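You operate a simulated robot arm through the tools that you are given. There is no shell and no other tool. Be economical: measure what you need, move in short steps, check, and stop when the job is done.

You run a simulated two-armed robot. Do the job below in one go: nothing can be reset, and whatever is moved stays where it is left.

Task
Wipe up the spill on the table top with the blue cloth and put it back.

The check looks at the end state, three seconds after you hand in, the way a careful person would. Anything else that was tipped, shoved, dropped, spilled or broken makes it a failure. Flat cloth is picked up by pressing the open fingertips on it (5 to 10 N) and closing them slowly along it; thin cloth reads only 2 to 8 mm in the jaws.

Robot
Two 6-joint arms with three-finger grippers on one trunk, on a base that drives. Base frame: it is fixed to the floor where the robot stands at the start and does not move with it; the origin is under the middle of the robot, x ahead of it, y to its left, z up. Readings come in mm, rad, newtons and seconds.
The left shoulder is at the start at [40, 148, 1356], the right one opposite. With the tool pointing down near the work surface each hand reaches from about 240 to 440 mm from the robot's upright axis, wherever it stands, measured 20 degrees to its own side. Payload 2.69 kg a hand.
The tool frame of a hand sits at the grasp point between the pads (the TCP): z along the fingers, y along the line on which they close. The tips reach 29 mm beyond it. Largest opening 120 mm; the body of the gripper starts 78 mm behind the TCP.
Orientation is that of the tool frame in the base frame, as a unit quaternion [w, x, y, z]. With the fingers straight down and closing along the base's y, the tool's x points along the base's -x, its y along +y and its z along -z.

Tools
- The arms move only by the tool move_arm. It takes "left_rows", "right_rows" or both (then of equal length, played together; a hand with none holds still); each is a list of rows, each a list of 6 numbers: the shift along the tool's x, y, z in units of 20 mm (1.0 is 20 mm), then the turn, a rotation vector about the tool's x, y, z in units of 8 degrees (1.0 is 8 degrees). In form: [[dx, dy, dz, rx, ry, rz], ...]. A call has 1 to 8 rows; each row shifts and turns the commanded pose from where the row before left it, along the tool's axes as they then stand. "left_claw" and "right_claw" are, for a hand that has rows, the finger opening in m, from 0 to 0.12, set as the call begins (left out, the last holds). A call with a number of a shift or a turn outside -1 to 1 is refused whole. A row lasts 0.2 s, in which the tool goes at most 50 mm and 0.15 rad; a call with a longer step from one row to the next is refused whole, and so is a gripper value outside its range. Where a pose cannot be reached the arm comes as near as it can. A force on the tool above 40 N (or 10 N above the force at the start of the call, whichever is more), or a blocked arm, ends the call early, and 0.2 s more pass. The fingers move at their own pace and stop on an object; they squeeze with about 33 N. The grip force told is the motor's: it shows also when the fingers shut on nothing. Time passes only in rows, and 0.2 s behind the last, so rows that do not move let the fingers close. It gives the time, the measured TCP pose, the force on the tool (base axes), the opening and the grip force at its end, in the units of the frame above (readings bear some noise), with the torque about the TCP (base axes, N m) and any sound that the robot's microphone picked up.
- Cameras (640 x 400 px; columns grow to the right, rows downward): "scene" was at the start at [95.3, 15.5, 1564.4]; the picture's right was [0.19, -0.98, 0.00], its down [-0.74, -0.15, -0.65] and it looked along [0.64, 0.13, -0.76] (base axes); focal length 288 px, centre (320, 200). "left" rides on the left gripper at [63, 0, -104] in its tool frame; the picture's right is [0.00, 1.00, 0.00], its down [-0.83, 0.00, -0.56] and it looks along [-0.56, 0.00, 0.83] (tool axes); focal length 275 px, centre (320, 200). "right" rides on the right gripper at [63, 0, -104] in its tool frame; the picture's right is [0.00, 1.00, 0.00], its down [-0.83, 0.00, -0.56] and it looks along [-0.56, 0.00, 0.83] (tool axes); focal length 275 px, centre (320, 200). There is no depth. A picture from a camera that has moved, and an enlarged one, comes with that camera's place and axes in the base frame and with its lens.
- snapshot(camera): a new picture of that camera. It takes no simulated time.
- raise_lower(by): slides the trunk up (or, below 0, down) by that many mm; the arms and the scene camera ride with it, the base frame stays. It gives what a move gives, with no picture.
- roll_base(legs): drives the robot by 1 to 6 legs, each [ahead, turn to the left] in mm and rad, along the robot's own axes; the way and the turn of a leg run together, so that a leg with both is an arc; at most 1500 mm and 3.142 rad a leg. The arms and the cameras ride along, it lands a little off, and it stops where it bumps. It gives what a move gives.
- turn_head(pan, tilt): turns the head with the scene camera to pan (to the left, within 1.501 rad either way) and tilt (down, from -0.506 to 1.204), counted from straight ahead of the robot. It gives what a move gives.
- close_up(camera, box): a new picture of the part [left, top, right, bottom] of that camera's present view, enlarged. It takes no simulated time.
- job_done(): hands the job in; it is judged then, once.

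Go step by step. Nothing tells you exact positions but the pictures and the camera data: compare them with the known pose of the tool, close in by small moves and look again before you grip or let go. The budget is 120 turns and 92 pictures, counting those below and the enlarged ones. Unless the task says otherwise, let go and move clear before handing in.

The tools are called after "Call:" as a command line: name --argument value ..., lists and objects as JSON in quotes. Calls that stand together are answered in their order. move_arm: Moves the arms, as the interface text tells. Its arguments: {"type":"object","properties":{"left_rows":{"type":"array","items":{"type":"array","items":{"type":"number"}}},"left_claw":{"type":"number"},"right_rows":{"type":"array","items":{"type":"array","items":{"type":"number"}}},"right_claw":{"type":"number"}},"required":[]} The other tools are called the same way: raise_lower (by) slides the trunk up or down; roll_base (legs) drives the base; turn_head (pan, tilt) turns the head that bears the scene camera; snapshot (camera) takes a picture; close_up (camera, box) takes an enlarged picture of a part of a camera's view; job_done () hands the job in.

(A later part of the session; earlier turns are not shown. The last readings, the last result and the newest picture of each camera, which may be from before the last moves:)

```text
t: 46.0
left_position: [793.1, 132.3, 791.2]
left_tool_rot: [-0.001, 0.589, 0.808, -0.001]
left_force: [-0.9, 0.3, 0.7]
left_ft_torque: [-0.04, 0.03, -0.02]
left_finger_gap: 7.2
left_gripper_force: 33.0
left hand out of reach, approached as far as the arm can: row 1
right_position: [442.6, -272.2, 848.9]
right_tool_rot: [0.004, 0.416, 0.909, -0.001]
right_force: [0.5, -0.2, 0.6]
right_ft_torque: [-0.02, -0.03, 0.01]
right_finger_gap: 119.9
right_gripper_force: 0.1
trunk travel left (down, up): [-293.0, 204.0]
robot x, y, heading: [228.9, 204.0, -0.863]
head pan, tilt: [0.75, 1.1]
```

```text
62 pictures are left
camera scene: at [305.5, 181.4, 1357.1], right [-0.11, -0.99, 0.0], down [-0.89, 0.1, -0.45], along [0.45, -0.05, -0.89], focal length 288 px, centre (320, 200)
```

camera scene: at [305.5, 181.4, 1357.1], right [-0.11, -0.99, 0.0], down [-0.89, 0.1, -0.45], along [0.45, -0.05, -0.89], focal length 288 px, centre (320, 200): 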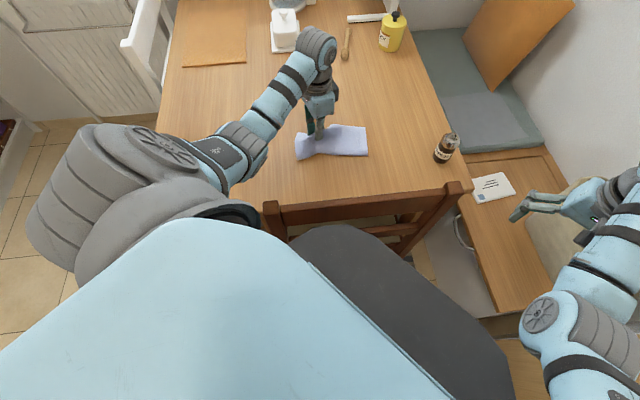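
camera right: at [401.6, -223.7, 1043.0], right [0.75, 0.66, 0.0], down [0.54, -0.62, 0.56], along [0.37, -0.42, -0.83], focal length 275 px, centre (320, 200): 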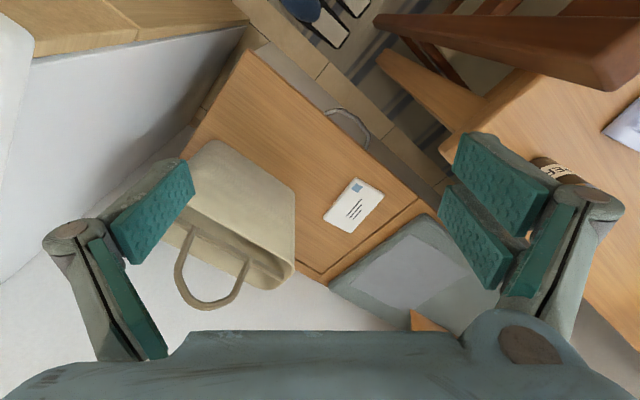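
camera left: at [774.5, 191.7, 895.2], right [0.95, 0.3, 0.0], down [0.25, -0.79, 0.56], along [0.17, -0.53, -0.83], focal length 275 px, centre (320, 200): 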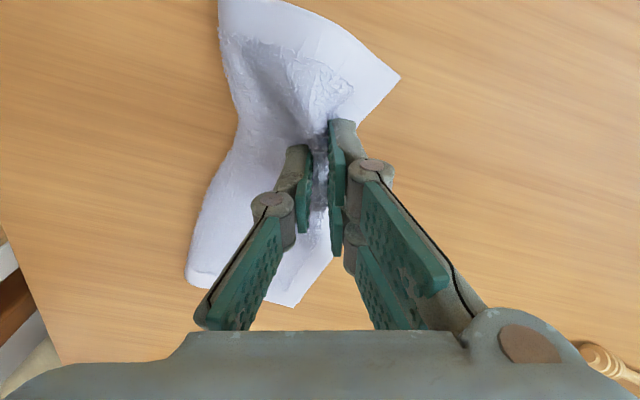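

The cloth follows flat. I'll continue to the spill at about (867, 240).

Call:
move_arm --left_rows '[[0.68, 0.86, 0, 0, 0, 0], [0.68, 0.86, 0, 0, 0, 0], [0.68, 0.86, 0, 0, 0, 0], [0.68, 0.86, 0, 0, 0, 0], [0.68, 0.86, 0, 0, 0, 0], [0.68, 0.86, 0, 0, 0, 0]]'

Call:
snapshot --camera "left"

Call:
snapshot --camera "scene"

```text
t: 47.4
left_position: [865.8, 239.6, 789.2]
left_tool_rot: [0.001, 0.59, 0.807, 0.001]
left_force: [-0.5, -0.6, -0.4]
left_ft_torque: [-0.01, 0.04, -0.02]
left_finger_gap: 7.4
left_gripper_force: 32.5
right_position: [443.9, -272.9, 848.4]
right_tool_rot: [0.004, 0.416, 0.909, -0.001]
right_force: [0.3, 0.5, -0.1]
right_ft_torque: [-0.04, 0.01, -0.01]
right_finger_gap: 120.1
right_gripper_force: 0.0
trunk travel left (down, up): [-293.0, 204.0]
robot x, y, heading: [227.4, 201.9, -0.867]
head pan, tilt: [0.75, 1.1]
```

```text
61 pictures are left
camera left: at [847.5, 299.2, 894.3], right [0.95, 0.3, 0.0], down [0.25, -0.79, 0.56], along [0.17, -0.53, -0.83], focal length 275 px, centre (320, 200)
```

left: 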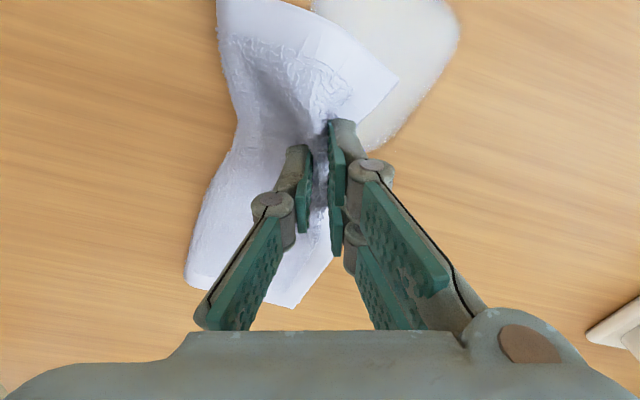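

```text
60 pictures are left
camera scene: at [305.3, 181.1, 1357.1], right [-0.11, -0.99, 0.0], down [-0.89, 0.1, -0.45], along [0.45, -0.05, -0.89], focal length 288 px, centre (320, 200)
```

scene: 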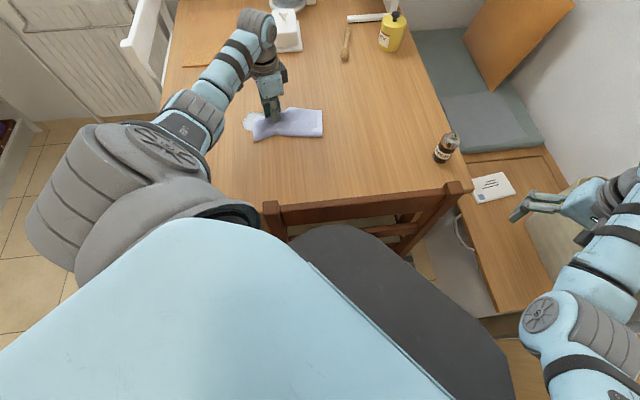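

On the spill now; I'll press lightly and wipe along +y across it.

Call:
move_arm --left_rows '[[0, 0, 0.2, 0, 0, 0], [0.85, 0.36, 0, 0, 0, 0], [0.85, 0.36, 0, 0, 0, 0], [0.85, 0.36, 0, 0, 0, 0], [0.85, 0.36, 0, 0, 0, 0], [0.85, 0.36, 0, 0, 0, 0], [0.85, 0.36, 0, 0, 0, 0]]'

Call:
snapshot --camera "left"

Call:
snapshot --camera "scene"

```text
t: 49.0
left_position: [876.9, 350.9, 786.5]
left_tool_rot: [0.0, 0.59, 0.808, -0.001]
left_force: [-0.8, -1.2, 1.1]
left_ft_torque: [-0.05, 0.06, -0.04]
left_finger_gap: 7.1
left_gripper_force: 33.0
right_position: [442.9, -271.3, 849.3]
right_tool_rot: [0.005, 0.416, 0.909, -0.001]
right_force: [-0.1, 1.1, 0.1]
right_ft_torque: [-0.03, -0.01, -0.02]
right_finger_gap: 120.5
right_gripper_force: 0.0
trunk travel left (down, up): [-293.0, 204.0]
robot x, y, heading: [227.3, 203.2, -0.862]
head pan, tilt: [0.75, 1.1]
```

```text
59 pictures are left
camera left: at [859.1, 409.2, 890.4], right [0.95, 0.3, 0.0], down [0.25, -0.79, 0.56], along [0.17, -0.53, -0.83], focal length 275 px, centre (320, 200)
```

left: 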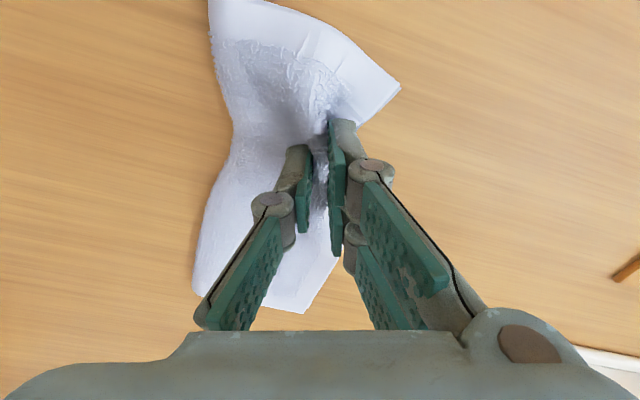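

```text
58 pictures are left
camera scene: at [304.9, 181.3, 1357.2], right [-0.11, -0.99, 0.0], down [-0.89, 0.1, -0.45], along [0.45, -0.05, -0.89], focal length 288 px, centre (320, 200)
```

scene: 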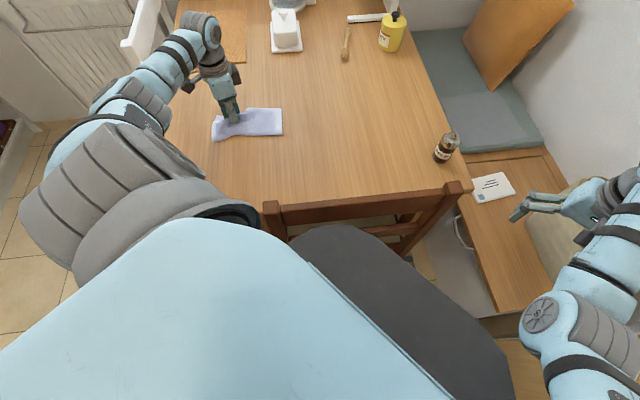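

Wipe back along -y and see what remains.

Call:
move_arm --left_rows '[[-0.85, -0.3, 0.05, 0, 0, 0], [-0.85, -0.3, 0, 0, 0, 0], [-0.85, -0.3, 0, 0, 0, 0], [-0.85, -0.3, 0, 0, 0, 0], [-0.85, -0.3, 0, 0, 0, 0], [-0.85, -0.3, 0, 0, 0, 0], [-0.85, -0.3, 0, 0, 0, 0]]'

Call:
snapshot --camera "left"

Call:
close_up --camera "scene" --box '[160, 40, 400, 190]'

```text
t: 50.6
left_position: [873.0, 222.5, 786.9]
left_tool_rot: [0.0, 0.591, 0.807, -0.001]
left_force: [0.5, -0.4, -0.1]
left_ft_torque: [0.03, 0.03, -0.03]
left_finger_gap: 7.0
left_gripper_force: 33.3
right_position: [443.8, -273.0, 849.4]
right_tool_rot: [0.003, 0.417, 0.909, -0.001]
right_force: [0.1, -0.5, 0.7]
right_ft_torque: [0.02, 0.02, 0.01]
right_finger_gap: 120.1
right_gripper_force: 0.0
trunk travel left (down, up): [-293.0, 204.0]
robot x, y, heading: [229.2, 203.4, -0.862]
head pan, tilt: [0.75, 1.1]
```

```text
57 pictures are left
camera left: at [854.4, 281.0, 891.2], right [0.95, 0.3, 0.0], down [0.25, -0.79, 0.56], along [0.17, -0.53, -0.83], focal length 275 px, centre (320, 200)
```

left: 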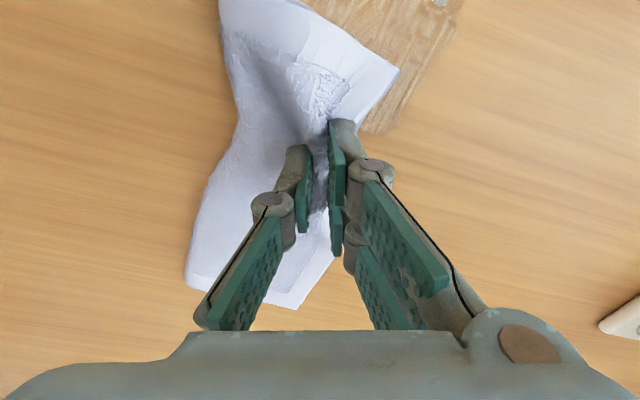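

```text
2.67 times, centred on (280, 115) of scene
camera zoom: at [305.0, 180.2, 1357.1], right [-0.11, -0.99, 0.0], down [-0.89, 0.1, -0.45], along [0.45, -0.05, -0.89], focal length 767 px, centre (427, 427)
```

zoom: 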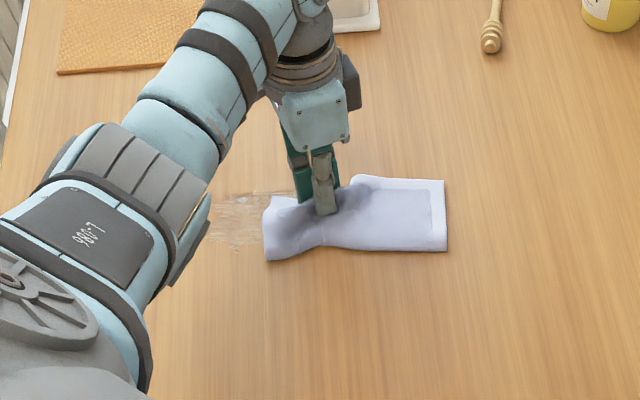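

Most of it is gone, with faint residue left and a speck near (899, 300). I'll do another pair of passes, firmer, one shifted far and one shifted near.

Call:
move_arm --left_rows '[[0, 0, 0.15, 0, 0, 0], [0.91, 0.4, 0, 0, 0, 0], [0.91, 0.4, 0, 0, 0, 0], [0.91, 0.4, 0, 0, 0, 0], [0.91, 0.4, 0, 0, 0, 0], [0.91, 0.4, 0, 0, 0, 0], [0.91, 0.4, 0, 0, 0, 0], [0.91, 0.4, 0, 0, 0, 0]]'

Call:
move_arm --left_rows '[[0.2, -0.8, 0, 0, 0, 0], [-0.95, -0.45, 0, 0, 0, 0], [-0.95, -0.4, 0, 0, 0, 0], [-0.95, -0.4, 0, 0, 0, 0], [-0.95, -0.4, 0, 0, 0, 0], [-0.95, -0.4, 0, 0, 0, 0], [-0.95, -0.4, 0, 0, 0, 0], [-0.95, -0.4, 0, 0, 0, 0]]'

Call:
snapshot --camera "left"

Call:
close_up --camera "scene" --box '[160, 40, 400, 190]'

```text
t: 52.4
left_position: [887.3, 360.8, 782.5]
left_tool_rot: [0.0, 0.59, 0.807, 0.0]
left_force: [-0.6, -3.5, 7.9]
left_ft_torque: [-0.13, 0.03, -0.03]
left_finger_gap: 7.1
left_gripper_force: 32.9
right_position: [442.7, -271.7, 850.1]
right_tool_rot: [0.005, 0.416, 0.909, 0.0]
right_force: [-0.3, 0.0, 0.9]
right_ft_torque: [-0.02, 0.0, 0.01]
right_finger_gap: 119.8
right_gripper_force: 0.0
trunk travel left (down, up): [-293.0, 204.0]
robot x, y, heading: [226.5, 207.3, -0.861]
head pan, tilt: [0.75, 1.1]
```

```text
t: 54.2
left_position: [853.4, 217.4, 783.6]
left_tool_rot: [0.001, 0.59, 0.807, 0.0]
left_force: [1.0, 4.3, 11.3]
left_ft_torque: [0.16, -0.06, -0.02]
left_finger_gap: 7.4
left_gripper_force: 33.4
right_position: [442.9, -272.0, 848.4]
right_tool_rot: [0.005, 0.417, 0.909, 0.0]
right_force: [0.6, 0.5, -0.3]
right_ft_torque: [0.01, -0.01, -0.01]
right_finger_gap: 120.1
right_gripper_force: 0.0
trunk travel left (down, up): [-293.0, 204.0]
robot x, y, heading: [230.3, 204.4, -0.864]
head pan, tilt: [0.75, 1.1]
```

```text
55 pictures are left
camera left: at [835.6, 276.2, 887.2], right [0.95, 0.3, 0.0], down [0.25, -0.79, 0.56], along [0.17, -0.53, -0.83], focal length 275 px, centre (320, 200)
```

left: 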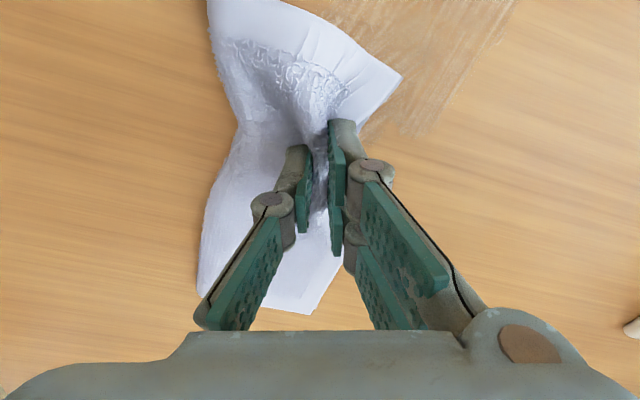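

```text
2.67 times, centred on (280, 115) of scene
camera zoom: at [302.9, 180.9, 1357.3], right [-0.11, -0.99, 0.0], down [-0.88, 0.1, -0.46], along [0.45, -0.05, -0.89], focal length 767 px, centre (427, 427)
```

zoom: 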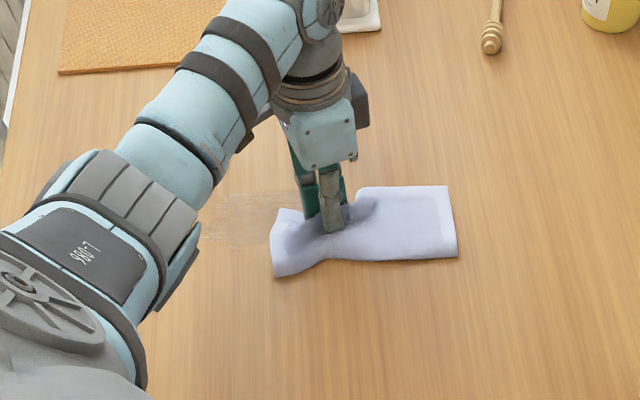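

It's fading; more passes with the same pressure.

Call:
move_arm --left_rows '[[-0.4, 1, 0, 0, 0, 0], [0.95, 0.6, 0, 0, 0, 0], [0.95, 0.35, 0, 0, 0, 0], [0.95, 0.35, 0, 0, 0, 0], [0.95, 0.35, 0, 0, 0, 0], [0.95, 0.35, 0, 0, 0, 0], [0.95, 0.35, 0, 0, 0, 0], [0.95, 0.35, 0, 0, 0, 0]]'

Call:
move_arm --left_rows '[[-0.95, -0.3, 0, 0, 0, 0], [-0.95, -0.3, 0, 0, 0, 0], [-0.95, -0.3, 0, 0, 0, 0], [-0.95, -0.3, 0, 0, 0, 0], [-0.95, -0.3, 0, 0, 0, 0], [-0.95, -0.3, 0, 0, 0, 0], [-0.95, -0.3, 0, 0, 0, 0]]'

Call:
move_arm --left_rows '[[0.2, -0.8, 0, 0, 0, 0], [0.95, 0.3, 0, 0, 0, 0], [0.95, 0.3, 0, 0, 0, 0], [0.95, 0.3, 0, 0, 0, 0], [0.95, 0.3, 0, 0, 0, 0], [0.95, 0.3, 0, 0, 0, 0], [0.95, 0.3, 0, 0, 0, 0], [0.95, 0.3, 0, 0, 0, 0]]'

Call:
move_arm --left_rows '[[-0.95, -0.4, 0, 0, 0, 0], [-0.95, -0.4, 0, 0, 0, 0], [-0.95, -0.3, 0, 0, 0, 0], [-0.95, -0.3, 0, 0, 0, 0], [-0.95, -0.3, 0, 0, 0, 0], [-0.95, -0.3, 0, 0, 0, 0], [-0.95, -0.3, 0, 0, 0, 0], [-0.95, -0.3, 0, 0, 0, 0]]'

Call:
snapshot --camera "left"

Call:
close_up --camera "scene" --box '[160, 40, 400, 190]'

```text
t: 56.0
left_position: [889.9, 356.5, 784.3]
left_tool_rot: [0.001, 0.59, 0.808, 0.001]
left_force: [-0.4, -3.8, 8.7]
left_ft_torque: [-0.08, 0.01, -0.03]
left_finger_gap: 7.1
left_gripper_force: 33.0
right_position: [441.8, -272.3, 848.9]
right_tool_rot: [0.005, 0.416, 0.909, 0.0]
right_force: [-1.1, 0.2, 0.6]
right_ft_torque: [-0.01, -0.06, 0.0]
right_finger_gap: 120.0
right_gripper_force: 0.1
trunk travel left (down, up): [-293.0, 204.0]
robot x, y, heading: [231.9, 202.4, -0.866]
head pan, tilt: [0.75, 1.1]
```

```text
t: 57.6
left_position: [891.1, 219.3, 783.6]
left_tool_rot: [0.001, 0.589, 0.808, 0.0]
left_force: [-0.8, 3.4, 6.0]
left_ft_torque: [0.13, 0.0, -0.03]
left_finger_gap: 7.2
left_gripper_force: 32.5
right_position: [442.8, -271.5, 849.0]
right_tool_rot: [0.004, 0.417, 0.909, -0.001]
right_force: [1.1, 0.1, -0.9]
right_ft_torque: [-0.03, 0.01, 0.02]
right_finger_gap: 120.1
right_gripper_force: 0.0
trunk travel left (down, up): [-293.0, 204.0]
robot x, y, heading: [232.8, 204.1, -0.865]
head pan, tilt: [0.75, 1.1]
```

```text
t: 59.4
left_position: [871.6, 355.0, 783.3]
left_tool_rot: [0.0, 0.59, 0.808, 0.002]
left_force: [1.3, -3.3, 6.7]
left_ft_torque: [-0.09, 0.01, 0.0]
left_finger_gap: 7.1
left_gripper_force: 32.9
right_position: [441.8, -271.6, 848.6]
right_tool_rot: [0.005, 0.416, 0.909, 0.0]
right_force: [-0.5, -0.5, 0.1]
right_ft_torque: [-0.02, -0.01, 0.0]
right_finger_gap: 120.0
right_gripper_force: 0.1
trunk travel left (down, up): [-293.0, 204.0]
robot x, y, heading: [229.4, 204.0, -0.865]
head pan, tilt: [0.75, 1.1]
```

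```text
t: 61.2
left_position: [868.1, 198.2, 782.4]
left_tool_rot: [0.0, 0.59, 0.808, 0.0]
left_force: [0.4, 5.9, 13.2]
left_ft_torque: [0.21, -0.02, -0.02]
left_finger_gap: 7.3
left_gripper_force: 33.3
right_position: [441.2, -272.0, 849.9]
right_tool_rot: [0.005, 0.416, 0.909, 0.0]
right_force: [0.4, -0.8, 0.1]
right_ft_torque: [0.01, -0.01, 0.04]
right_finger_gap: 119.8
right_gripper_force: 0.0
trunk travel left (down, up): [-293.0, 204.0]
robot x, y, heading: [230.5, 199.7, -0.862]
head pan, tilt: [0.75, 1.1]
```

```text
53 pictures are left
camera left: at [849.2, 257.2, 886.9], right [0.95, 0.3, 0.0], down [0.25, -0.79, 0.56], along [0.17, -0.53, -0.83], focal length 275 px, centre (320, 200)
```

left: 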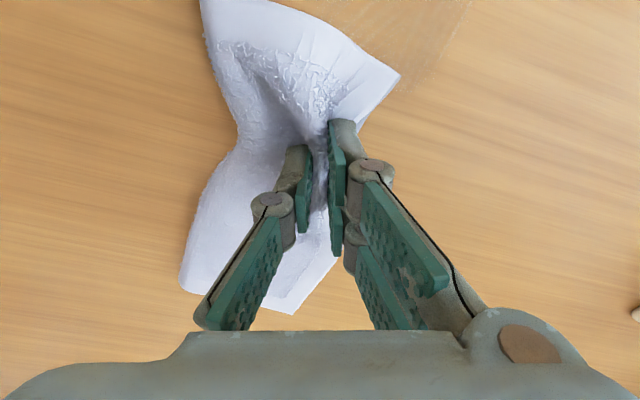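

```text
2.67 times, centred on (280, 115) of scene
camera zoom: at [302.3, 181.1, 1357.4], right [-0.11, -0.99, 0.0], down [-0.88, 0.1, -0.46], along [0.45, -0.05, -0.89], focal length 767 px, centre (427, 427)
```

zoom: 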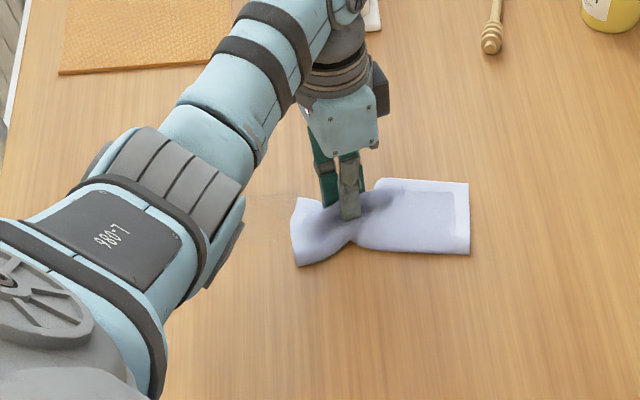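

Nearly gone. One more round.

Call:
move_arm --left_rows '[[0.95, 0.45, 0, 0, 0, 0], [0.95, 0.45, 0, 0, 0, 0], [0.95, 0.3, 0, 0, 0, 0], [0.95, 0.3, 0, 0, 0, 0], [0.95, 0.3, 0, 0, 0, 0], [0.95, 0.3, 0, 0, 0, 0], [0.95, 0.3, 0, 0, 0, 0], [0.95, 0.3, 0, 0, 0, 0]]'

Call:
move_arm --left_rows '[[-0.95, -0.2, 0, 0, 0, 0], [-0.95, -0.3, 0, 0, 0, 0], [-0.95, -0.3, 0, 0, 0, 0], [-0.95, -0.3, 0, 0, 0, 0], [-0.95, -0.3, 0, 0, 0, 0], [-0.95, -0.3, 0, 0, 0, 0], [-0.95, -0.3, 0, 0, 0, 0]]'

Call:
move_arm --left_rows '[[0.5, -1, 0, 0, 0, 0], [0.95, 0, 0, 0, 0, 0], [0.95, 0.3, 0, 0, 0, 0], [0.95, 0.3, 0, 0, 0, 0], [0.95, 0.3, 0, 0, 0, 0], [0.95, 0.3, 0, 0, 0, 0], [0.95, 0.3, 0, 0, 0, 0]]'

Call:
move_arm --left_rows '[[-0.95, -0.3, 0, 0, 0, 0], [-0.95, -0.3, 0, 0, 0, 0], [-0.95, -0.3, 0, 0, 0, 0], [-0.95, -0.3, 0, 0, 0, 0], [-0.95, -0.3, 0, 0, 0, 0], [-0.95, -0.3, 0, 0, 0, 0], [-0.95, -0.3, 0, 0, 0, 0], [-0.95, -0.3, 0, 0, 0, 0]]'

Call:
snapshot --camera "left"

Call:
close_up --camera "scene" --box '[160, 40, 400, 190]'

```text
t: 63.0
left_position: [873.7, 353.6, 782.2]
left_tool_rot: [0.001, 0.591, 0.807, 0.0]
left_force: [1.5, -6.2, 12.7]
left_ft_torque: [-0.09, -0.02, -0.03]
left_finger_gap: 7.0
left_gripper_force: 33.1
right_position: [442.3, -273.4, 848.3]
right_tool_rot: [0.004, 0.415, 0.91, 0.0]
right_force: [0.5, 0.7, -0.2]
right_ft_torque: [0.0, 0.01, 0.01]
right_finger_gap: 120.1
right_gripper_force: 0.0
trunk travel left (down, up): [-293.0, 204.0]
robot x, y, heading: [230.9, 204.3, -0.863]
head pan, tilt: [0.75, 1.1]
```

```text
t: 64.6
left_position: [875.7, 219.0, 782.7]
left_tool_rot: [0.001, 0.59, 0.807, 0.001]
left_force: [-0.4, 4.2, 9.4]
left_ft_torque: [0.13, -0.02, -0.02]
left_finger_gap: 7.5
left_gripper_force: 32.9
right_position: [442.6, -272.6, 848.5]
right_tool_rot: [0.005, 0.416, 0.909, -0.001]
right_force: [-0.4, -0.6, 0.3]
right_ft_torque: [-0.02, 0.01, 0.02]
right_finger_gap: 119.9
right_gripper_force: 0.1
trunk travel left (down, up): [-293.0, 204.0]
robot x, y, heading: [231.7, 203.4, -0.864]
head pan, tilt: [0.75, 1.1]
```

```text
t: 66.2
left_position: [848.8, 340.6, 783.3]
left_tool_rot: [0.0, 0.59, 0.808, 0.001]
left_force: [0.1, -1.8, 2.5]
left_ft_torque: [-0.03, 0.03, -0.03]
left_finger_gap: 7.0
left_gripper_force: 33.0
right_position: [443.3, -272.2, 847.9]
right_tool_rot: [0.004, 0.416, 0.909, -0.001]
right_force: [0.8, 0.7, 0.0]
right_ft_torque: [-0.01, -0.04, 0.0]
right_finger_gap: 120.0
right_gripper_force: 0.0
trunk travel left (down, up): [-293.0, 204.0]
robot x, y, heading: [229.0, 206.1, -0.866]
head pan, tilt: [0.75, 1.1]
```

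```text
t: 68.0
left_position: [848.9, 177.9, 783.3]
left_tool_rot: [0.0, 0.59, 0.807, 0.0]
left_force: [-0.3, 3.1, 6.4]
left_ft_torque: [0.13, 0.02, -0.01]
left_finger_gap: 7.3
left_gripper_force: 33.1
right_position: [443.4, -272.4, 848.4]
right_tool_rot: [0.004, 0.416, 0.909, 0.0]
right_force: [0.2, 0.0, -1.0]
right_ft_torque: [-0.02, -0.02, -0.02]
right_finger_gap: 120.0
right_gripper_force: 0.0
trunk travel left (down, up): [-293.0, 204.0]
robot x, y, heading: [232.2, 203.7, -0.864]
head pan, tilt: [0.75, 1.1]
```

```text
51 pictures are left
camera left: at [830.0, 238.0, 887.6], right [0.95, 0.3, 0.0], down [0.25, -0.79, 0.56], along [0.17, -0.53, -0.83], focal length 275 px, centre (320, 200)
```

left: 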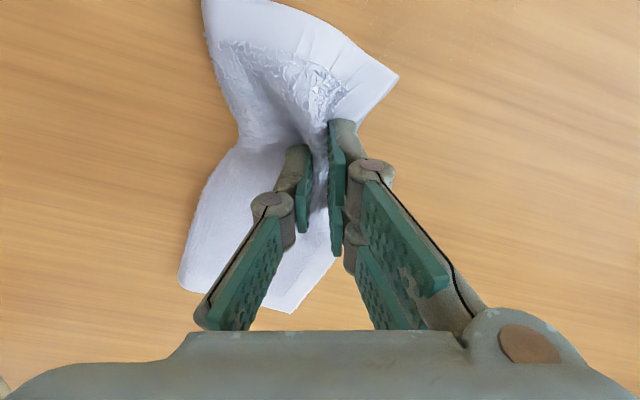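

```text
2.67 times, centred on (280, 115) of scene
camera zoom: at [303.8, 180.7, 1357.2], right [-0.11, -0.99, 0.0], down [-0.89, 0.1, -0.45], along [0.45, -0.05, -0.89], focal length 767 px, centre (427, 427)
```

zoom: 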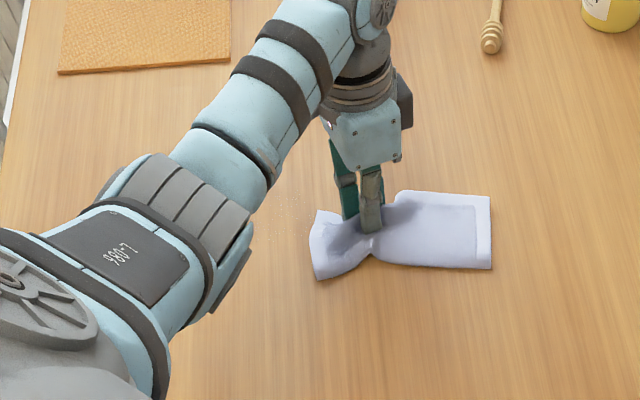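

The spill area looks clean. Now I take the cloth back: ease the pressure, turn it 16° to its original angle, and draw it toward (722, 48).

Call:
move_arm --left_rows '[[0, 0, -0.35, 0, 0, 0], [0, 0, 0, 0, 0, -0.7], [0, 0, 0, 0, 0, -0.7], [0, 0, 0, 0, 0, -0.6], [-0.21, -0.99, 0, 0, 0, 0], [-0.21, -0.99, 0, 0, 0, 0], [-0.21, -0.99, 0, 0, 0, 0], [-0.21, -0.99, 0, 0, 0, 0]]'

Call:
move_arm --left_rows '[[-0.21, -0.95, 0, 0, 0, 0], [-0.21, -0.95, 0, 0, 0, 0], [-0.21, -0.95, 0, 0, 0, 0], [-0.21, -0.95, 0, 0, 0, 0]]'

Call:
snapshot --camera "left"

Call:
close_up --camera "scene" --box '[200, 70, 440, 220]'

```text
t: 69.8
left_position: [792.0, 123.8, 788.7]
left_tool_rot: [-0.001, 0.472, 0.881, 0.0]
left_force: [0.3, 0.3, -0.3]
left_ft_torque: [0.02, 0.02, -0.12]
left_finger_gap: 6.9
left_gripper_force: 33.0
right_position: [442.9, -273.1, 849.0]
right_tool_rot: [0.004, 0.416, 0.909, -0.001]
right_force: [0.0, -0.5, -0.1]
right_ft_torque: [0.02, 0.0, -0.01]
right_finger_gap: 120.0
right_gripper_force: 0.0
trunk travel left (down, up): [-293.0, 204.0]
robot x, y, heading: [232.9, 201.4, -0.865]
head pan, tilt: [0.75, 1.1]
```

```text
t: 70.8
left_position: [736.3, 67.7, 788.3]
left_tool_rot: [0.001, 0.471, 0.882, 0.0]
left_force: [0.6, 0.3, 0.2]
left_ft_torque: [0.06, -0.02, -0.13]
left_finger_gap: 6.7
left_gripper_force: 33.3
right_position: [443.6, -271.8, 849.1]
right_tool_rot: [0.005, 0.416, 0.909, 0.0]
right_force: [0.0, -0.9, 0.3]
right_ft_torque: [-0.01, -0.01, -0.01]
right_finger_gap: 119.9
right_gripper_force: 0.1
trunk travel left (down, up): [-293.0, 204.0]
robot x, y, heading: [228.1, 202.0, -0.865]
head pan, tilt: [0.75, 1.1]
```

```text
49 pictures are left
camera left: at [703.4, 119.0, 891.8], right [0.83, 0.55, 0.0], down [0.46, -0.69, 0.56], along [0.31, -0.46, -0.83], focal length 275 px, centre (320, 200)
```

left: 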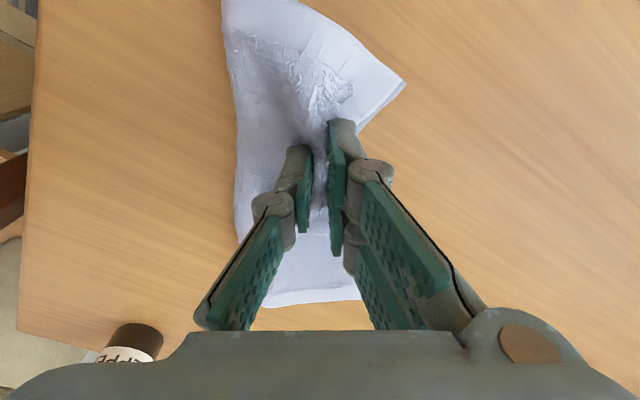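

```text
2.67 times, centred on (320, 145) of scene
camera zoom: at [304.4, 180.2, 1357.2], right [-0.11, -0.99, 0.0], down [-0.89, 0.1, -0.45], along [0.45, -0.05, -0.89], focal length 767 px, centre (320, 347)
```

zoom: 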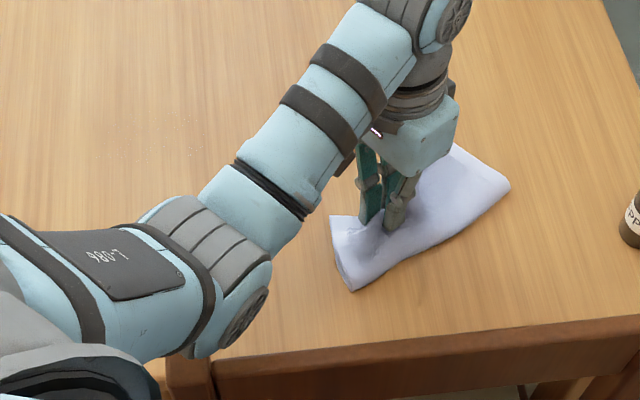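

Before putting the cloth down, I'll check the wiped area closely.

Call:
close_up --camera "scene" --box '[210, 90, 306, 150]'

```text
6.67 times, centred on (258, 120) of scene
camera zoom: at [304.4, 180.2, 1357.2], right [-0.11, -0.99, 0.0], down [-0.89, 0.1, -0.45], along [0.45, -0.05, -0.89], focal length 1918 px, centre (733, 733)
```

zoom: 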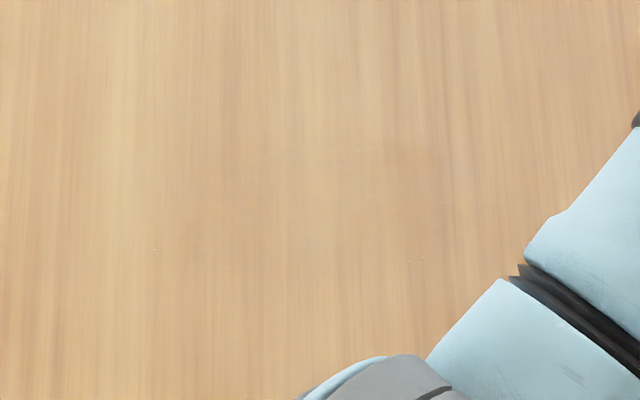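

Very faint speckles remain near (855, 290), so I'll go back for another firm round there.

Call:
move_arm --left_rows '[[0.33, 0.98, 0, 0, 0, 0], [0.33, 0.98, 0, 0, 0, 0], [0.33, 0.98, 0, 0, 0, 0], [0.33, 0.98, 0, 0, 0, 0], [0.33, 0.98, 0, 0, 0, 0], [0.33, 0.98, 0, 0, 0, 0], [0.33, 0.98, 0, 0, 0, 0], [0.33, 0.98, 0, 0, 0, 0]]'

Call:
move_arm --left_rows '[[0, 0, 0.33, 0, 0, 0], [0.83, 0.55, 0, 0, 0, 0], [0.83, 0.55, 0, 0, 0, 0], [0.83, 0.55, 0, 0, 0, 0], [0.83, 0.55, 0, 0, 0, 0], [0.83, 0.55, 0, 0, 0, 0], [0.83, 0.55, 0, 0, 0, 0], [0.83, 0.55, 0, 0, 0, 0]]'

Call:
move_arm --left_rows '[[-0.5, 0.7, 0, 0, 0, 0], [-0.83, -0.55, 0, 0, 0, 0], [-0.83, -0.55, 0, 0, 0, 0], [-0.83, -0.55, 0, 0, 0, 0], [-0.83, -0.55, 0, 0, 0, 0], [-0.83, -0.55, 0, 0, 0, 0], [-0.83, -0.55, 0, 0, 0, 0]]'

Call:
move_arm --left_rows '[[-0.5, 0.7, 0, 0, 0, 0], [0.83, 0.55, 0, 0, 0, 0], [0.83, 0.55, 0, 0, 0, 0], [0.83, 0.55, 0, 0, 0, 0], [0.83, 0.55, 0, 0, 0, 0], [0.83, 0.55, 0, 0, 0, 0], [0.83, 0.55, 0, 0, 0, 0]]'

Call:
move_arm --left_rows '[[0.5, -0.9, 0, 0, 0, 0], [-0.83, -0.55, 0, 0, 0, 0], [-0.83, -0.55, 0, 0, 0, 0], [-0.83, -0.55, 0, 0, 0, 0], [-0.83, -0.55, 0, 0, 0, 0], [-0.83, -0.55, 0, 0, 0, 0], [-0.83, -0.55, 0, 0, 0, 0], [-0.83, -0.55, 0, 0, 0, 0]]'

Call:
snapshot --camera "left"

Call:
close_up --camera "scene" --box '[190, 70, 350, 170]'

```text
t: 72.6
left_position: [841.3, 197.4, 788.8]
left_tool_rot: [0.0, 0.472, 0.882, 0.0]
left_force: [-0.9, -0.3, 0.4]
left_ft_torque: [0.04, -0.01, -0.17]
left_finger_gap: 6.9
left_gripper_force: 33.1
right_position: [443.6, -272.2, 849.4]
right_tool_rot: [0.004, 0.417, 0.909, -0.001]
right_force: [-0.4, -0.3, -0.3]
right_ft_torque: [0.05, -0.03, 0.03]
right_finger_gap: 119.9
right_gripper_force: 0.2
trunk travel left (down, up): [-293.0, 204.0]
robot x, y, heading: [233.1, 204.8, -0.863]
head pan, tilt: [0.75, 1.1]
```

```text
t: 74.4
left_position: [839.8, 337.5, 784.5]
left_tool_rot: [0.0, 0.472, 0.882, 0.0]
left_force: [-1.5, -1.3, 3.4]
left_ft_torque: [-0.05, 0.06, -0.1]
left_finger_gap: 7.0
left_gripper_force: 32.7
right_position: [444.7, -271.4, 848.5]
right_tool_rot: [0.004, 0.416, 0.909, -0.001]
right_force: [0.3, 1.1, 0.3]
right_ft_torque: [-0.06, -0.01, -0.02]
right_finger_gap: 120.2
right_gripper_force: 0.0
trunk travel left (down, up): [-293.0, 204.0]
robot x, y, heading: [230.2, 203.7, -0.863]
head pan, tilt: [0.75, 1.1]
```

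```text
t: 76.0
left_position: [856.0, 216.3, 783.3]
left_tool_rot: [0.0, 0.472, 0.882, 0.001]
left_force: [0.5, 3.8, 7.4]
left_ft_torque: [0.14, -0.01, -0.13]
left_finger_gap: 6.8
left_gripper_force: 32.1
right_position: [442.9, -273.1, 848.9]
right_tool_rot: [0.004, 0.415, 0.91, 0.0]
right_force: [0.2, 0.1, -0.1]
right_ft_torque: [0.04, -0.02, 0.02]
right_finger_gap: 120.0
right_gripper_force: 0.1
trunk travel left (down, up): [-293.0, 204.0]
robot x, y, heading: [230.1, 206.1, -0.861]
head pan, tilt: [0.75, 1.1]
```

```text
t: 77.6
left_position: [873.7, 335.2, 783.6]
left_tool_rot: [-0.001, 0.472, 0.882, -0.001]
left_force: [-0.5, -2.0, 4.8]
left_ft_torque: [-0.03, 0.04, -0.06]
left_finger_gap: 6.9
left_gripper_force: 32.7
right_position: [442.3, -271.8, 849.3]
right_tool_rot: [0.004, 0.416, 0.909, -0.001]
right_force: [-0.1, 0.2, 0.0]
right_ft_torque: [0.0, -0.03, -0.01]
right_finger_gap: 120.0
right_gripper_force: 0.2
trunk travel left (down, up): [-293.0, 204.0]
robot x, y, heading: [230.5, 202.4, -0.864]
head pan, tilt: [0.75, 1.1]
```

```text
t: 79.4
left_position: [854.1, 196.1, 782.8]
left_tool_rot: [0.0, 0.472, 0.882, 0.001]
left_force: [-0.3, 4.7, 11.5]
left_ft_torque: [0.14, -0.03, -0.12]
left_finger_gap: 7.0
left_gripper_force: 33.5
right_position: [441.2, -271.8, 848.8]
right_tool_rot: [0.005, 0.416, 0.909, 0.0]
right_force: [0.4, -0.4, 0.8]
right_ft_torque: [0.02, 0.03, 0.0]
right_finger_gap: 120.0
right_gripper_force: 0.0
trunk travel left (down, up): [-293.0, 204.0]
robot x, y, heading: [229.5, 203.1, -0.862]
head pan, tilt: [0.75, 1.1]
```

```text
46 pictures are left
camera left: at [819.4, 247.4, 887.2], right [0.83, 0.55, 0.0], down [0.46, -0.69, 0.56], along [0.31, -0.46, -0.83], focal length 275 px, centre (320, 200)
```

left: 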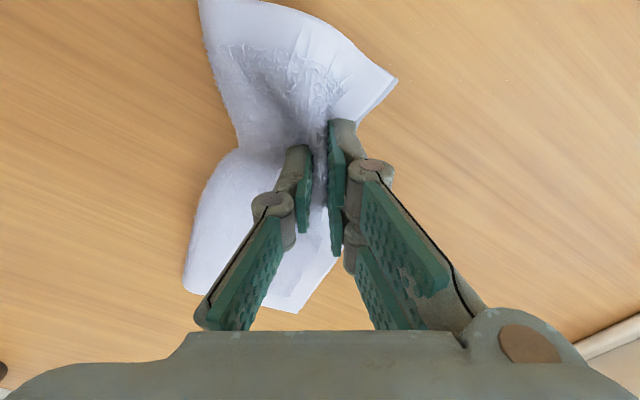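

```text
4.00 times, centred on (270, 120) of scene
camera zoom: at [302.9, 180.9, 1357.3], right [-0.11, -0.99, 0.0], down [-0.88, 0.1, -0.46], along [0.45, -0.05, -0.89], focal length 1151 px, centre (520, 520)
```

zoom: 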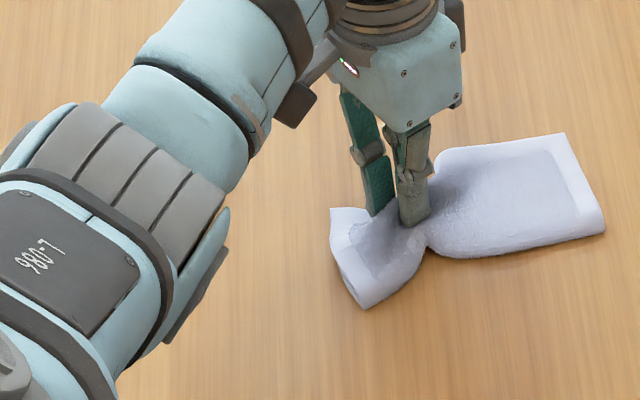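

Clean now. I'll bring the cloth back to its place.

Call:
move_arm --left_rows '[[0, 0, -0.35, 0, 0, 0], [-0.25, -0.96, 0, 0, 0, 0], [-0.25, -0.96, 0, 0, 0, 0], [-0.25, -0.96, 0, 0, 0, 0], [-0.25, -0.96, 0, 0, 0, 0], [-0.25, -0.96, 0, 0, 0, 0], [-0.25, -0.96, 0, 0, 0, 0], [-0.25, -0.96, 0, 0, 0, 0]]'

Call:
move_arm --left_rows '[[-0.25, -0.96, 0, 0, 0, 0], [-0.25, -0.96, 0, 0, 0, 0], [-0.25, -0.8, 0, 0, 0, 0]]'

Call:
snapshot --camera "left"

Call:
close_up --camera "scene" --box '[290, 90, 450, 190]'

Call:
close_up --camera "scene" --box '[210, 80, 306, 140]'

```text
t: 81.2
left_position: [759.3, 91.6, 791.9]
left_tool_rot: [0.0, 0.472, 0.882, 0.001]
left_force: [1.2, -0.1, -0.5]
left_ft_torque: [0.02, -0.03, -0.05]
left_finger_gap: 7.0
left_gripper_force: 33.1
right_position: [442.0, -273.1, 848.0]
right_tool_rot: [0.003, 0.416, 0.909, -0.001]
right_force: [-0.2, -0.1, 0.3]
right_ft_torque: [0.0, -0.02, 0.0]
right_finger_gap: 120.0
right_gripper_force: 0.1
trunk travel left (down, up): [-293.0, 204.0]
robot x, y, heading: [232.5, 205.4, -0.865]
head pan, tilt: [0.75, 1.1]
```

```text
t: 82.0
left_position: [723.3, 48.0, 788.7]
left_tool_rot: [0.0, 0.472, 0.882, 0.001]
left_force: [0.2, 0.3, -0.2]
left_ft_torque: [0.02, -0.01, -0.06]
left_finger_gap: 7.3
left_gripper_force: 32.6
right_position: [443.8, -272.8, 848.9]
right_tool_rot: [0.004, 0.416, 0.909, -0.001]
right_force: [0.5, -0.7, 0.0]
right_ft_torque: [0.03, 0.0, 0.0]
right_finger_gap: 119.8
right_gripper_force: 0.1
trunk travel left (down, up): [-293.0, 204.0]
robot x, y, heading: [228.5, 207.1, -0.862]
head pan, tilt: [0.75, 1.1]
```

```text
44 pictures are left
camera left: at [690.8, 99.4, 893.4], right [0.83, 0.55, 0.0], down [0.46, -0.69, 0.56], along [0.31, -0.46, -0.83], focal length 275 px, centre (320, 200)
```

left: 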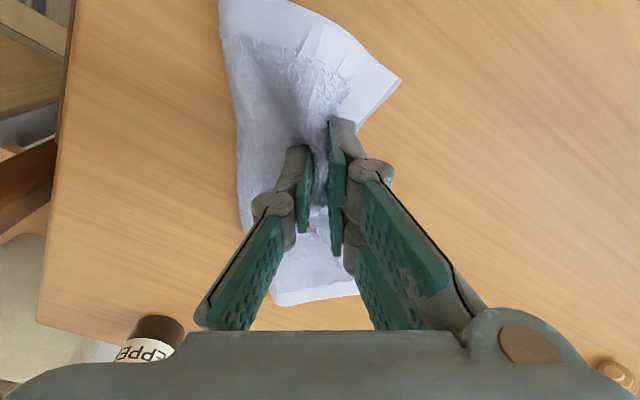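

```text
4.00 times, centred on (370, 140) of scene
camera zoom: at [304.8, 180.4, 1357.2], right [-0.11, -0.99, 0.0], down [-0.89, 0.1, -0.45], along [0.45, -0.05, -0.89], focal length 1151 px, centre (120, 440)
```

zoom: 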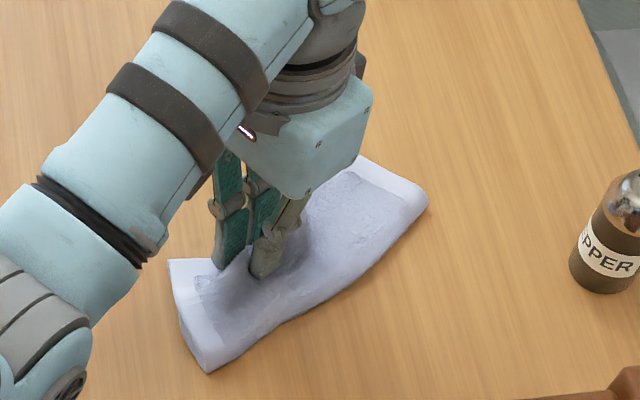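

```text
6.67 times, centred on (258, 110) of scene
camera zoom: at [304.8, 180.4, 1357.2], right [-0.11, -0.99, 0.0], down [-0.89, 0.1, -0.45], along [0.45, -0.05, -0.89], focal length 1918 px, centre (733, 800)
```

zoom: 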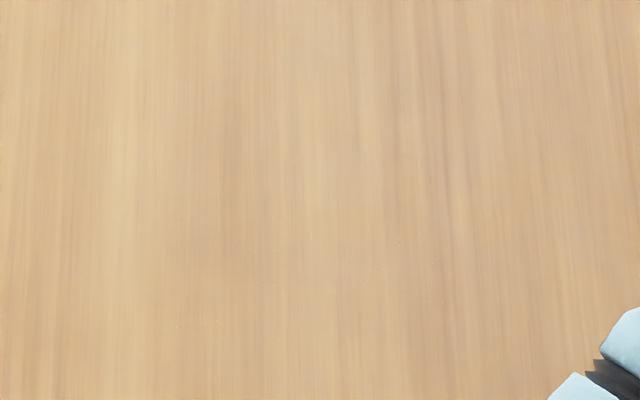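

The left end is right, but the tail is turned about 14° too far. I'll turn the hand 14° back, back the base 22 mm (the arm is at its inner limit), and then shift -y.

Call:
move_arm --left_rows '[[0, 0, 0, 0, 0, 0.6], [0, 0, 0, 0, 0, 0.6], [0, 0, 0, 0, 0, 0.55]]'

Call:
roll_base --legs '[[-22, 0]]'

Call:
snapshot --camera "left"

Call:
close_up --camera "scene" --box '[290, 90, 450, 190]'

```text
t: 82.8
left_position: [725.8, 48.8, 790.0]
left_tool_rot: [0.001, 0.576, 0.817, 0.001]
left_force: [0.0, 0.9, -0.7]
left_ft_torque: [0.01, 0.0, 0.13]
left_finger_gap: 7.1
left_gripper_force: 33.2
right_position: [443.1, -271.8, 848.9]
right_tool_rot: [0.004, 0.417, 0.909, -0.001]
right_force: [-0.1, -1.1, 0.2]
right_ft_torque: [0.02, 0.01, -0.04]
right_finger_gap: 120.3
right_gripper_force: 0.0
trunk travel left (down, up): [-293.0, 204.0]
robot x, y, heading: [228.5, 202.8, -0.865]
head pan, tilt: [0.75, 1.1]
```

```text
t: 83.6
left_position: [713.1, 64.4, 786.9]
left_tool_rot: [-0.001, 0.576, 0.818, -0.001]
left_force: [0.2, 0.4, -0.2]
left_ft_torque: [0.04, 0.02, 0.11]
left_finger_gap: 6.8
left_gripper_force: 33.2
right_position: [431.8, -257.9, 846.3]
right_tool_rot: [0.002, 0.416, 0.909, 0.001]
right_force: [-0.2, -1.0, 0.3]
right_ft_torque: [0.02, 0.02, 0.03]
right_finger_gap: 120.2
right_gripper_force: 0.0
trunk travel left (down, up): [-293.0, 204.0]
robot x, y, heading: [217.2, 221.1, -0.867]
head pan, tilt: [0.75, 1.1]
```

```text
41 pictures are left
camera left: at [692.2, 121.3, 892.0], right [0.94, 0.33, 0.0], down [0.28, -0.78, 0.55], along [0.18, -0.52, -0.83], focal length 275 px, centre (320, 200)
```

left: 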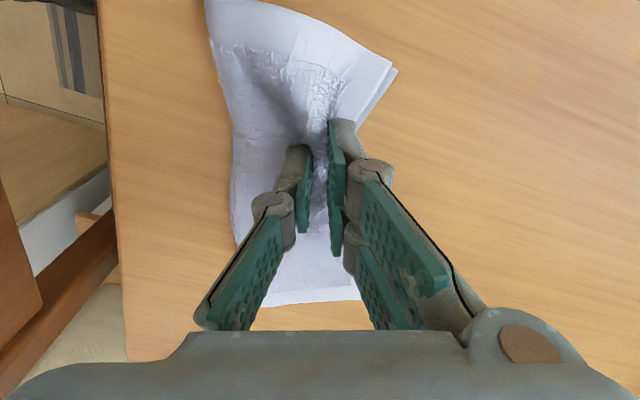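

```text
4.00 times, centred on (370, 140) of scene
camera zoom: at [293.5, 193.9, 1356.9], right [-0.11, -0.99, 0.0], down [-0.89, 0.1, -0.45], along [0.45, -0.05, -0.89], focal length 1151 px, centre (120, 440)
```

zoom: 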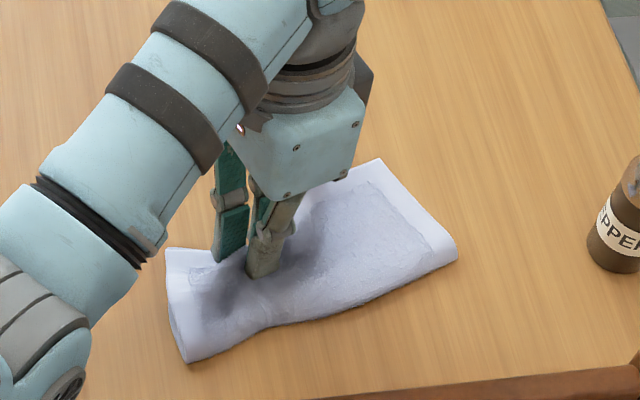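

Only the y offset remains: about 28 mm. I'll shift it, lower to light contact, and open the fingers slowly.

Call:
move_arm --left_rows '[[-0.5, -0.15, 0, 0, 0, 0], [-0.5, -0.15, 0, 0, 0, 0], [-0.4, -0.15, 0, 0, 0, 0], [0, 0, 0.1, 0, 0, 0]]'

Call:
close_up --camera "scene" --box '[290, 90, 450, 190]'

```text
t: 84.6
left_position: [711.3, 35.7, 787.4]
left_tool_rot: [0.001, 0.575, 0.818, 0.0]
left_force: [0.9, -0.8, 0.1]
left_ft_torque: [0.06, -0.03, 0.1]
left_finger_gap: 6.8
left_gripper_force: 33.0
right_position: [429.6, -256.9, 847.9]
right_tool_rot: [0.005, 0.416, 0.909, -0.001]
right_force: [-0.4, -0.3, 0.5]
right_ft_torque: [0.01, 0.02, -0.02]
right_finger_gap: 120.3
right_gripper_force: 0.0
trunk travel left (down, up): [-293.0, 204.0]
robot x, y, heading: [214.0, 220.4, -0.867]
head pan, tilt: [0.75, 1.1]
```

```text
4.00 times, centred on (370, 140) of scene
camera zoom: at [290.9, 197.4, 1357.2], right [-0.11, -0.99, 0.0], down [-0.89, 0.1, -0.45], along [0.45, -0.05, -0.89], focal length 1151 px, centre (120, 440)
```

zoom: 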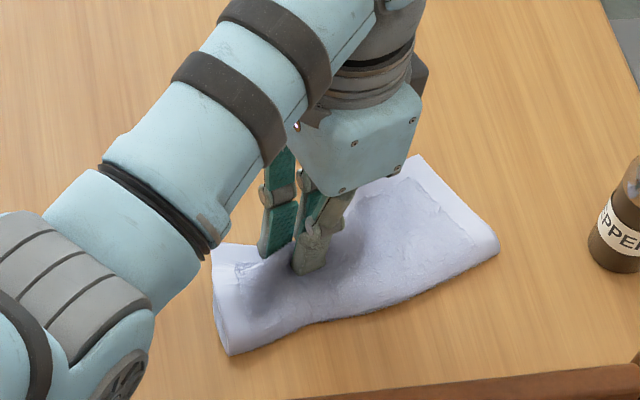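

The corners are within about 10–20 mm of the original ones. Now I lower to contact and open slowly to spread the pinch flat.

Call:
move_arm --left_rows '[[0, 0, 0.12, 0, 0, 0]]'

Call:
move_arm --left_rows '[[0, 0, 0, 0, 0, 0]]' --left_claw 0.015

Call:
move_arm --left_rows '[[0, 0, 0, 0, 0, 0]]' --left_claw 0.028

Call:
move_arm --left_rows '[[0, 0, 0, 0, 0, 0]]' --left_claw 0.042

Call:
raise_lower --by 90

Call:
snapshot --camera "left"

Call:
snapshot --camera "scene"

```text
t: 85.0
left_position: [711.4, 35.8, 785.1]
left_tool_rot: [0.001, 0.577, 0.817, 0.0]
left_force: [-0.4, -0.3, 2.3]
left_ft_torque: [-0.01, -0.04, 0.12]
left_finger_gap: 7.0
left_gripper_force: 33.4
right_position: [429.3, -257.1, 848.6]
right_tool_rot: [0.005, 0.416, 0.91, -0.001]
right_force: [0.5, 0.6, 0.3]
right_ft_torque: [-0.01, 0.03, 0.02]
right_finger_gap: 120.3
right_gripper_force: 0.0
trunk travel left (down, up): [-293.0, 204.0]
robot x, y, heading: [216.8, 221.7, -0.861]
head pan, tilt: [0.75, 1.1]
```

```text
t: 85.4
left_position: [711.6, 34.6, 785.6]
left_tool_rot: [0.001, 0.575, 0.818, 0.0]
left_force: [-0.7, -0.6, 2.1]
left_ft_torque: [0.04, -0.01, -0.01]
left_finger_gap: 14.7
left_gripper_force: 0.1
right_position: [428.6, -255.8, 849.0]
right_tool_rot: [0.004, 0.416, 0.909, -0.001]
right_force: [0.5, 0.1, -0.4]
right_ft_torque: [-0.01, 0.01, -0.01]
right_finger_gap: 120.1
right_gripper_force: 0.1
trunk travel left (down, up): [-293.0, 204.0]
robot x, y, heading: [215.3, 216.2, -0.861]
head pan, tilt: [0.75, 1.1]
```

```text
t: 85.8
left_position: [712.0, 35.6, 785.6]
left_tool_rot: [0.001, 0.575, 0.818, 0.001]
left_force: [0.3, -0.8, 4.7]
left_ft_torque: [-0.01, 0.01, 0.02]
left_finger_gap: 26.7
left_gripper_force: 0.0
right_position: [428.6, -255.5, 849.6]
right_tool_rot: [0.005, 0.416, 0.909, -0.001]
right_force: [-0.1, -0.4, 0.4]
right_ft_torque: [0.03, 0.01, -0.02]
right_finger_gap: 119.9
right_gripper_force: 0.1
trunk travel left (down, up): [-293.0, 204.0]
robot x, y, heading: [215.6, 222.9, -0.865]
head pan, tilt: [0.75, 1.1]
```

```text
t: 86.2
left_position: [711.6, 35.1, 785.8]
left_tool_rot: [0.001, 0.575, 0.818, -0.001]
left_force: [0.0, 0.4, 3.8]
left_ft_torque: [-0.02, -0.01, -0.02]
left_finger_gap: 40.4
left_gripper_force: 0.1
right_position: [429.5, -254.9, 849.0]
right_tool_rot: [0.005, 0.417, 0.909, -0.002]
right_force: [0.0, -0.2, 0.2]
right_ft_torque: [0.02, 0.02, 0.0]
right_finger_gap: 120.0
right_gripper_force: 0.1
trunk travel left (down, up): [-293.0, 204.0]
robot x, y, heading: [217.3, 222.6, -0.863]
head pan, tilt: [0.75, 1.1]
```

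```text
t: 87.4
left_position: [711.9, 34.7, 875.2]
left_tool_rot: [0.001, 0.576, 0.818, 0.0]
left_force: [0.2, 0.0, 1.2]
left_ft_torque: [0.0, 0.01, 0.0]
left_finger_gap: 42.3
left_gripper_force: 0.1
right_position: [429.5, -255.3, 937.8]
right_tool_rot: [0.003, 0.416, 0.909, -0.001]
right_force: [-0.1, -0.3, -0.1]
right_ft_torque: [-0.02, 0.0, -0.01]
right_finger_gap: 119.9
right_gripper_force: 0.1
trunk travel left (down, up): [-383.0, 114.0]
robot x, y, heading: [214.9, 220.9, -0.867]
head pan, tilt: [0.75, 1.1]
```

```text
38 pictures are left
camera left: at [691.2, 94.2, 979.1], right [0.94, 0.33, 0.0], down [0.28, -0.78, 0.56], along [0.19, -0.53, -0.83], focal length 275 px, centre (320, 200)
```

left: 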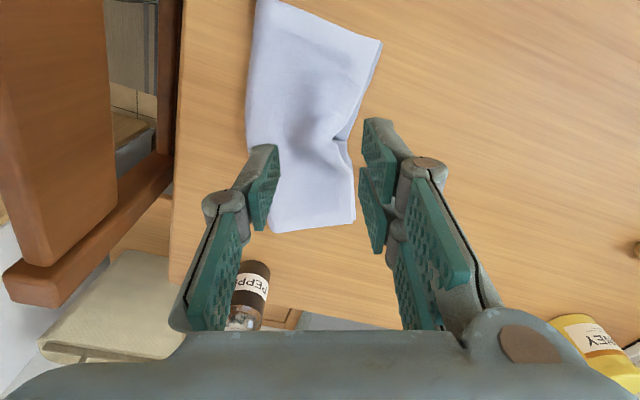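

```text
37 pictures are left
camera scene: at [290.7, 197.3, 1447.1], right [-0.11, -0.99, 0.0], down [-0.89, 0.1, -0.45], along [0.45, -0.05, -0.89], focal length 288 px, centre (320, 200)
```

scene: 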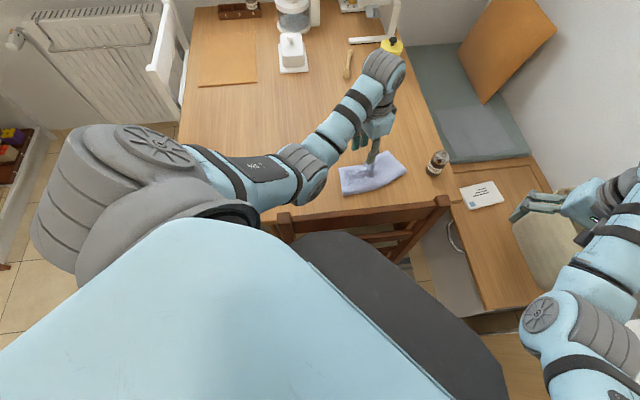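

The cloth is back and released, with one wrinkle on its far edge. I'll look closer.

Call:
close_up --camera "left" --box '[200, 0, 440, 240]'

```text
1.67 times, centred on (320, 120) of left
camera zoom: at [691.2, 94.2, 979.1], right [0.94, 0.33, 0.0], down [0.28, -0.78, 0.56], along [0.19, -0.53, -0.83], focal length 459 px, centre (320, 333)
```

zoom: 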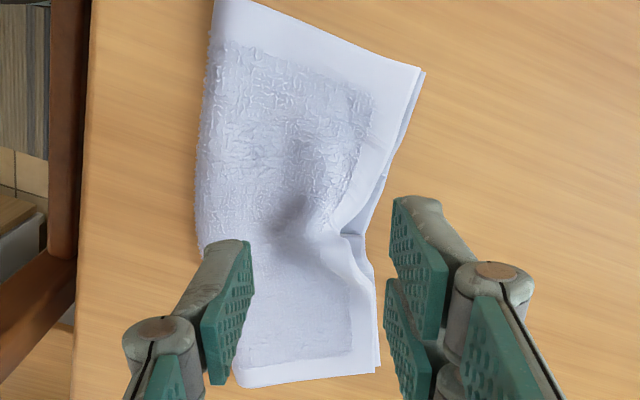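

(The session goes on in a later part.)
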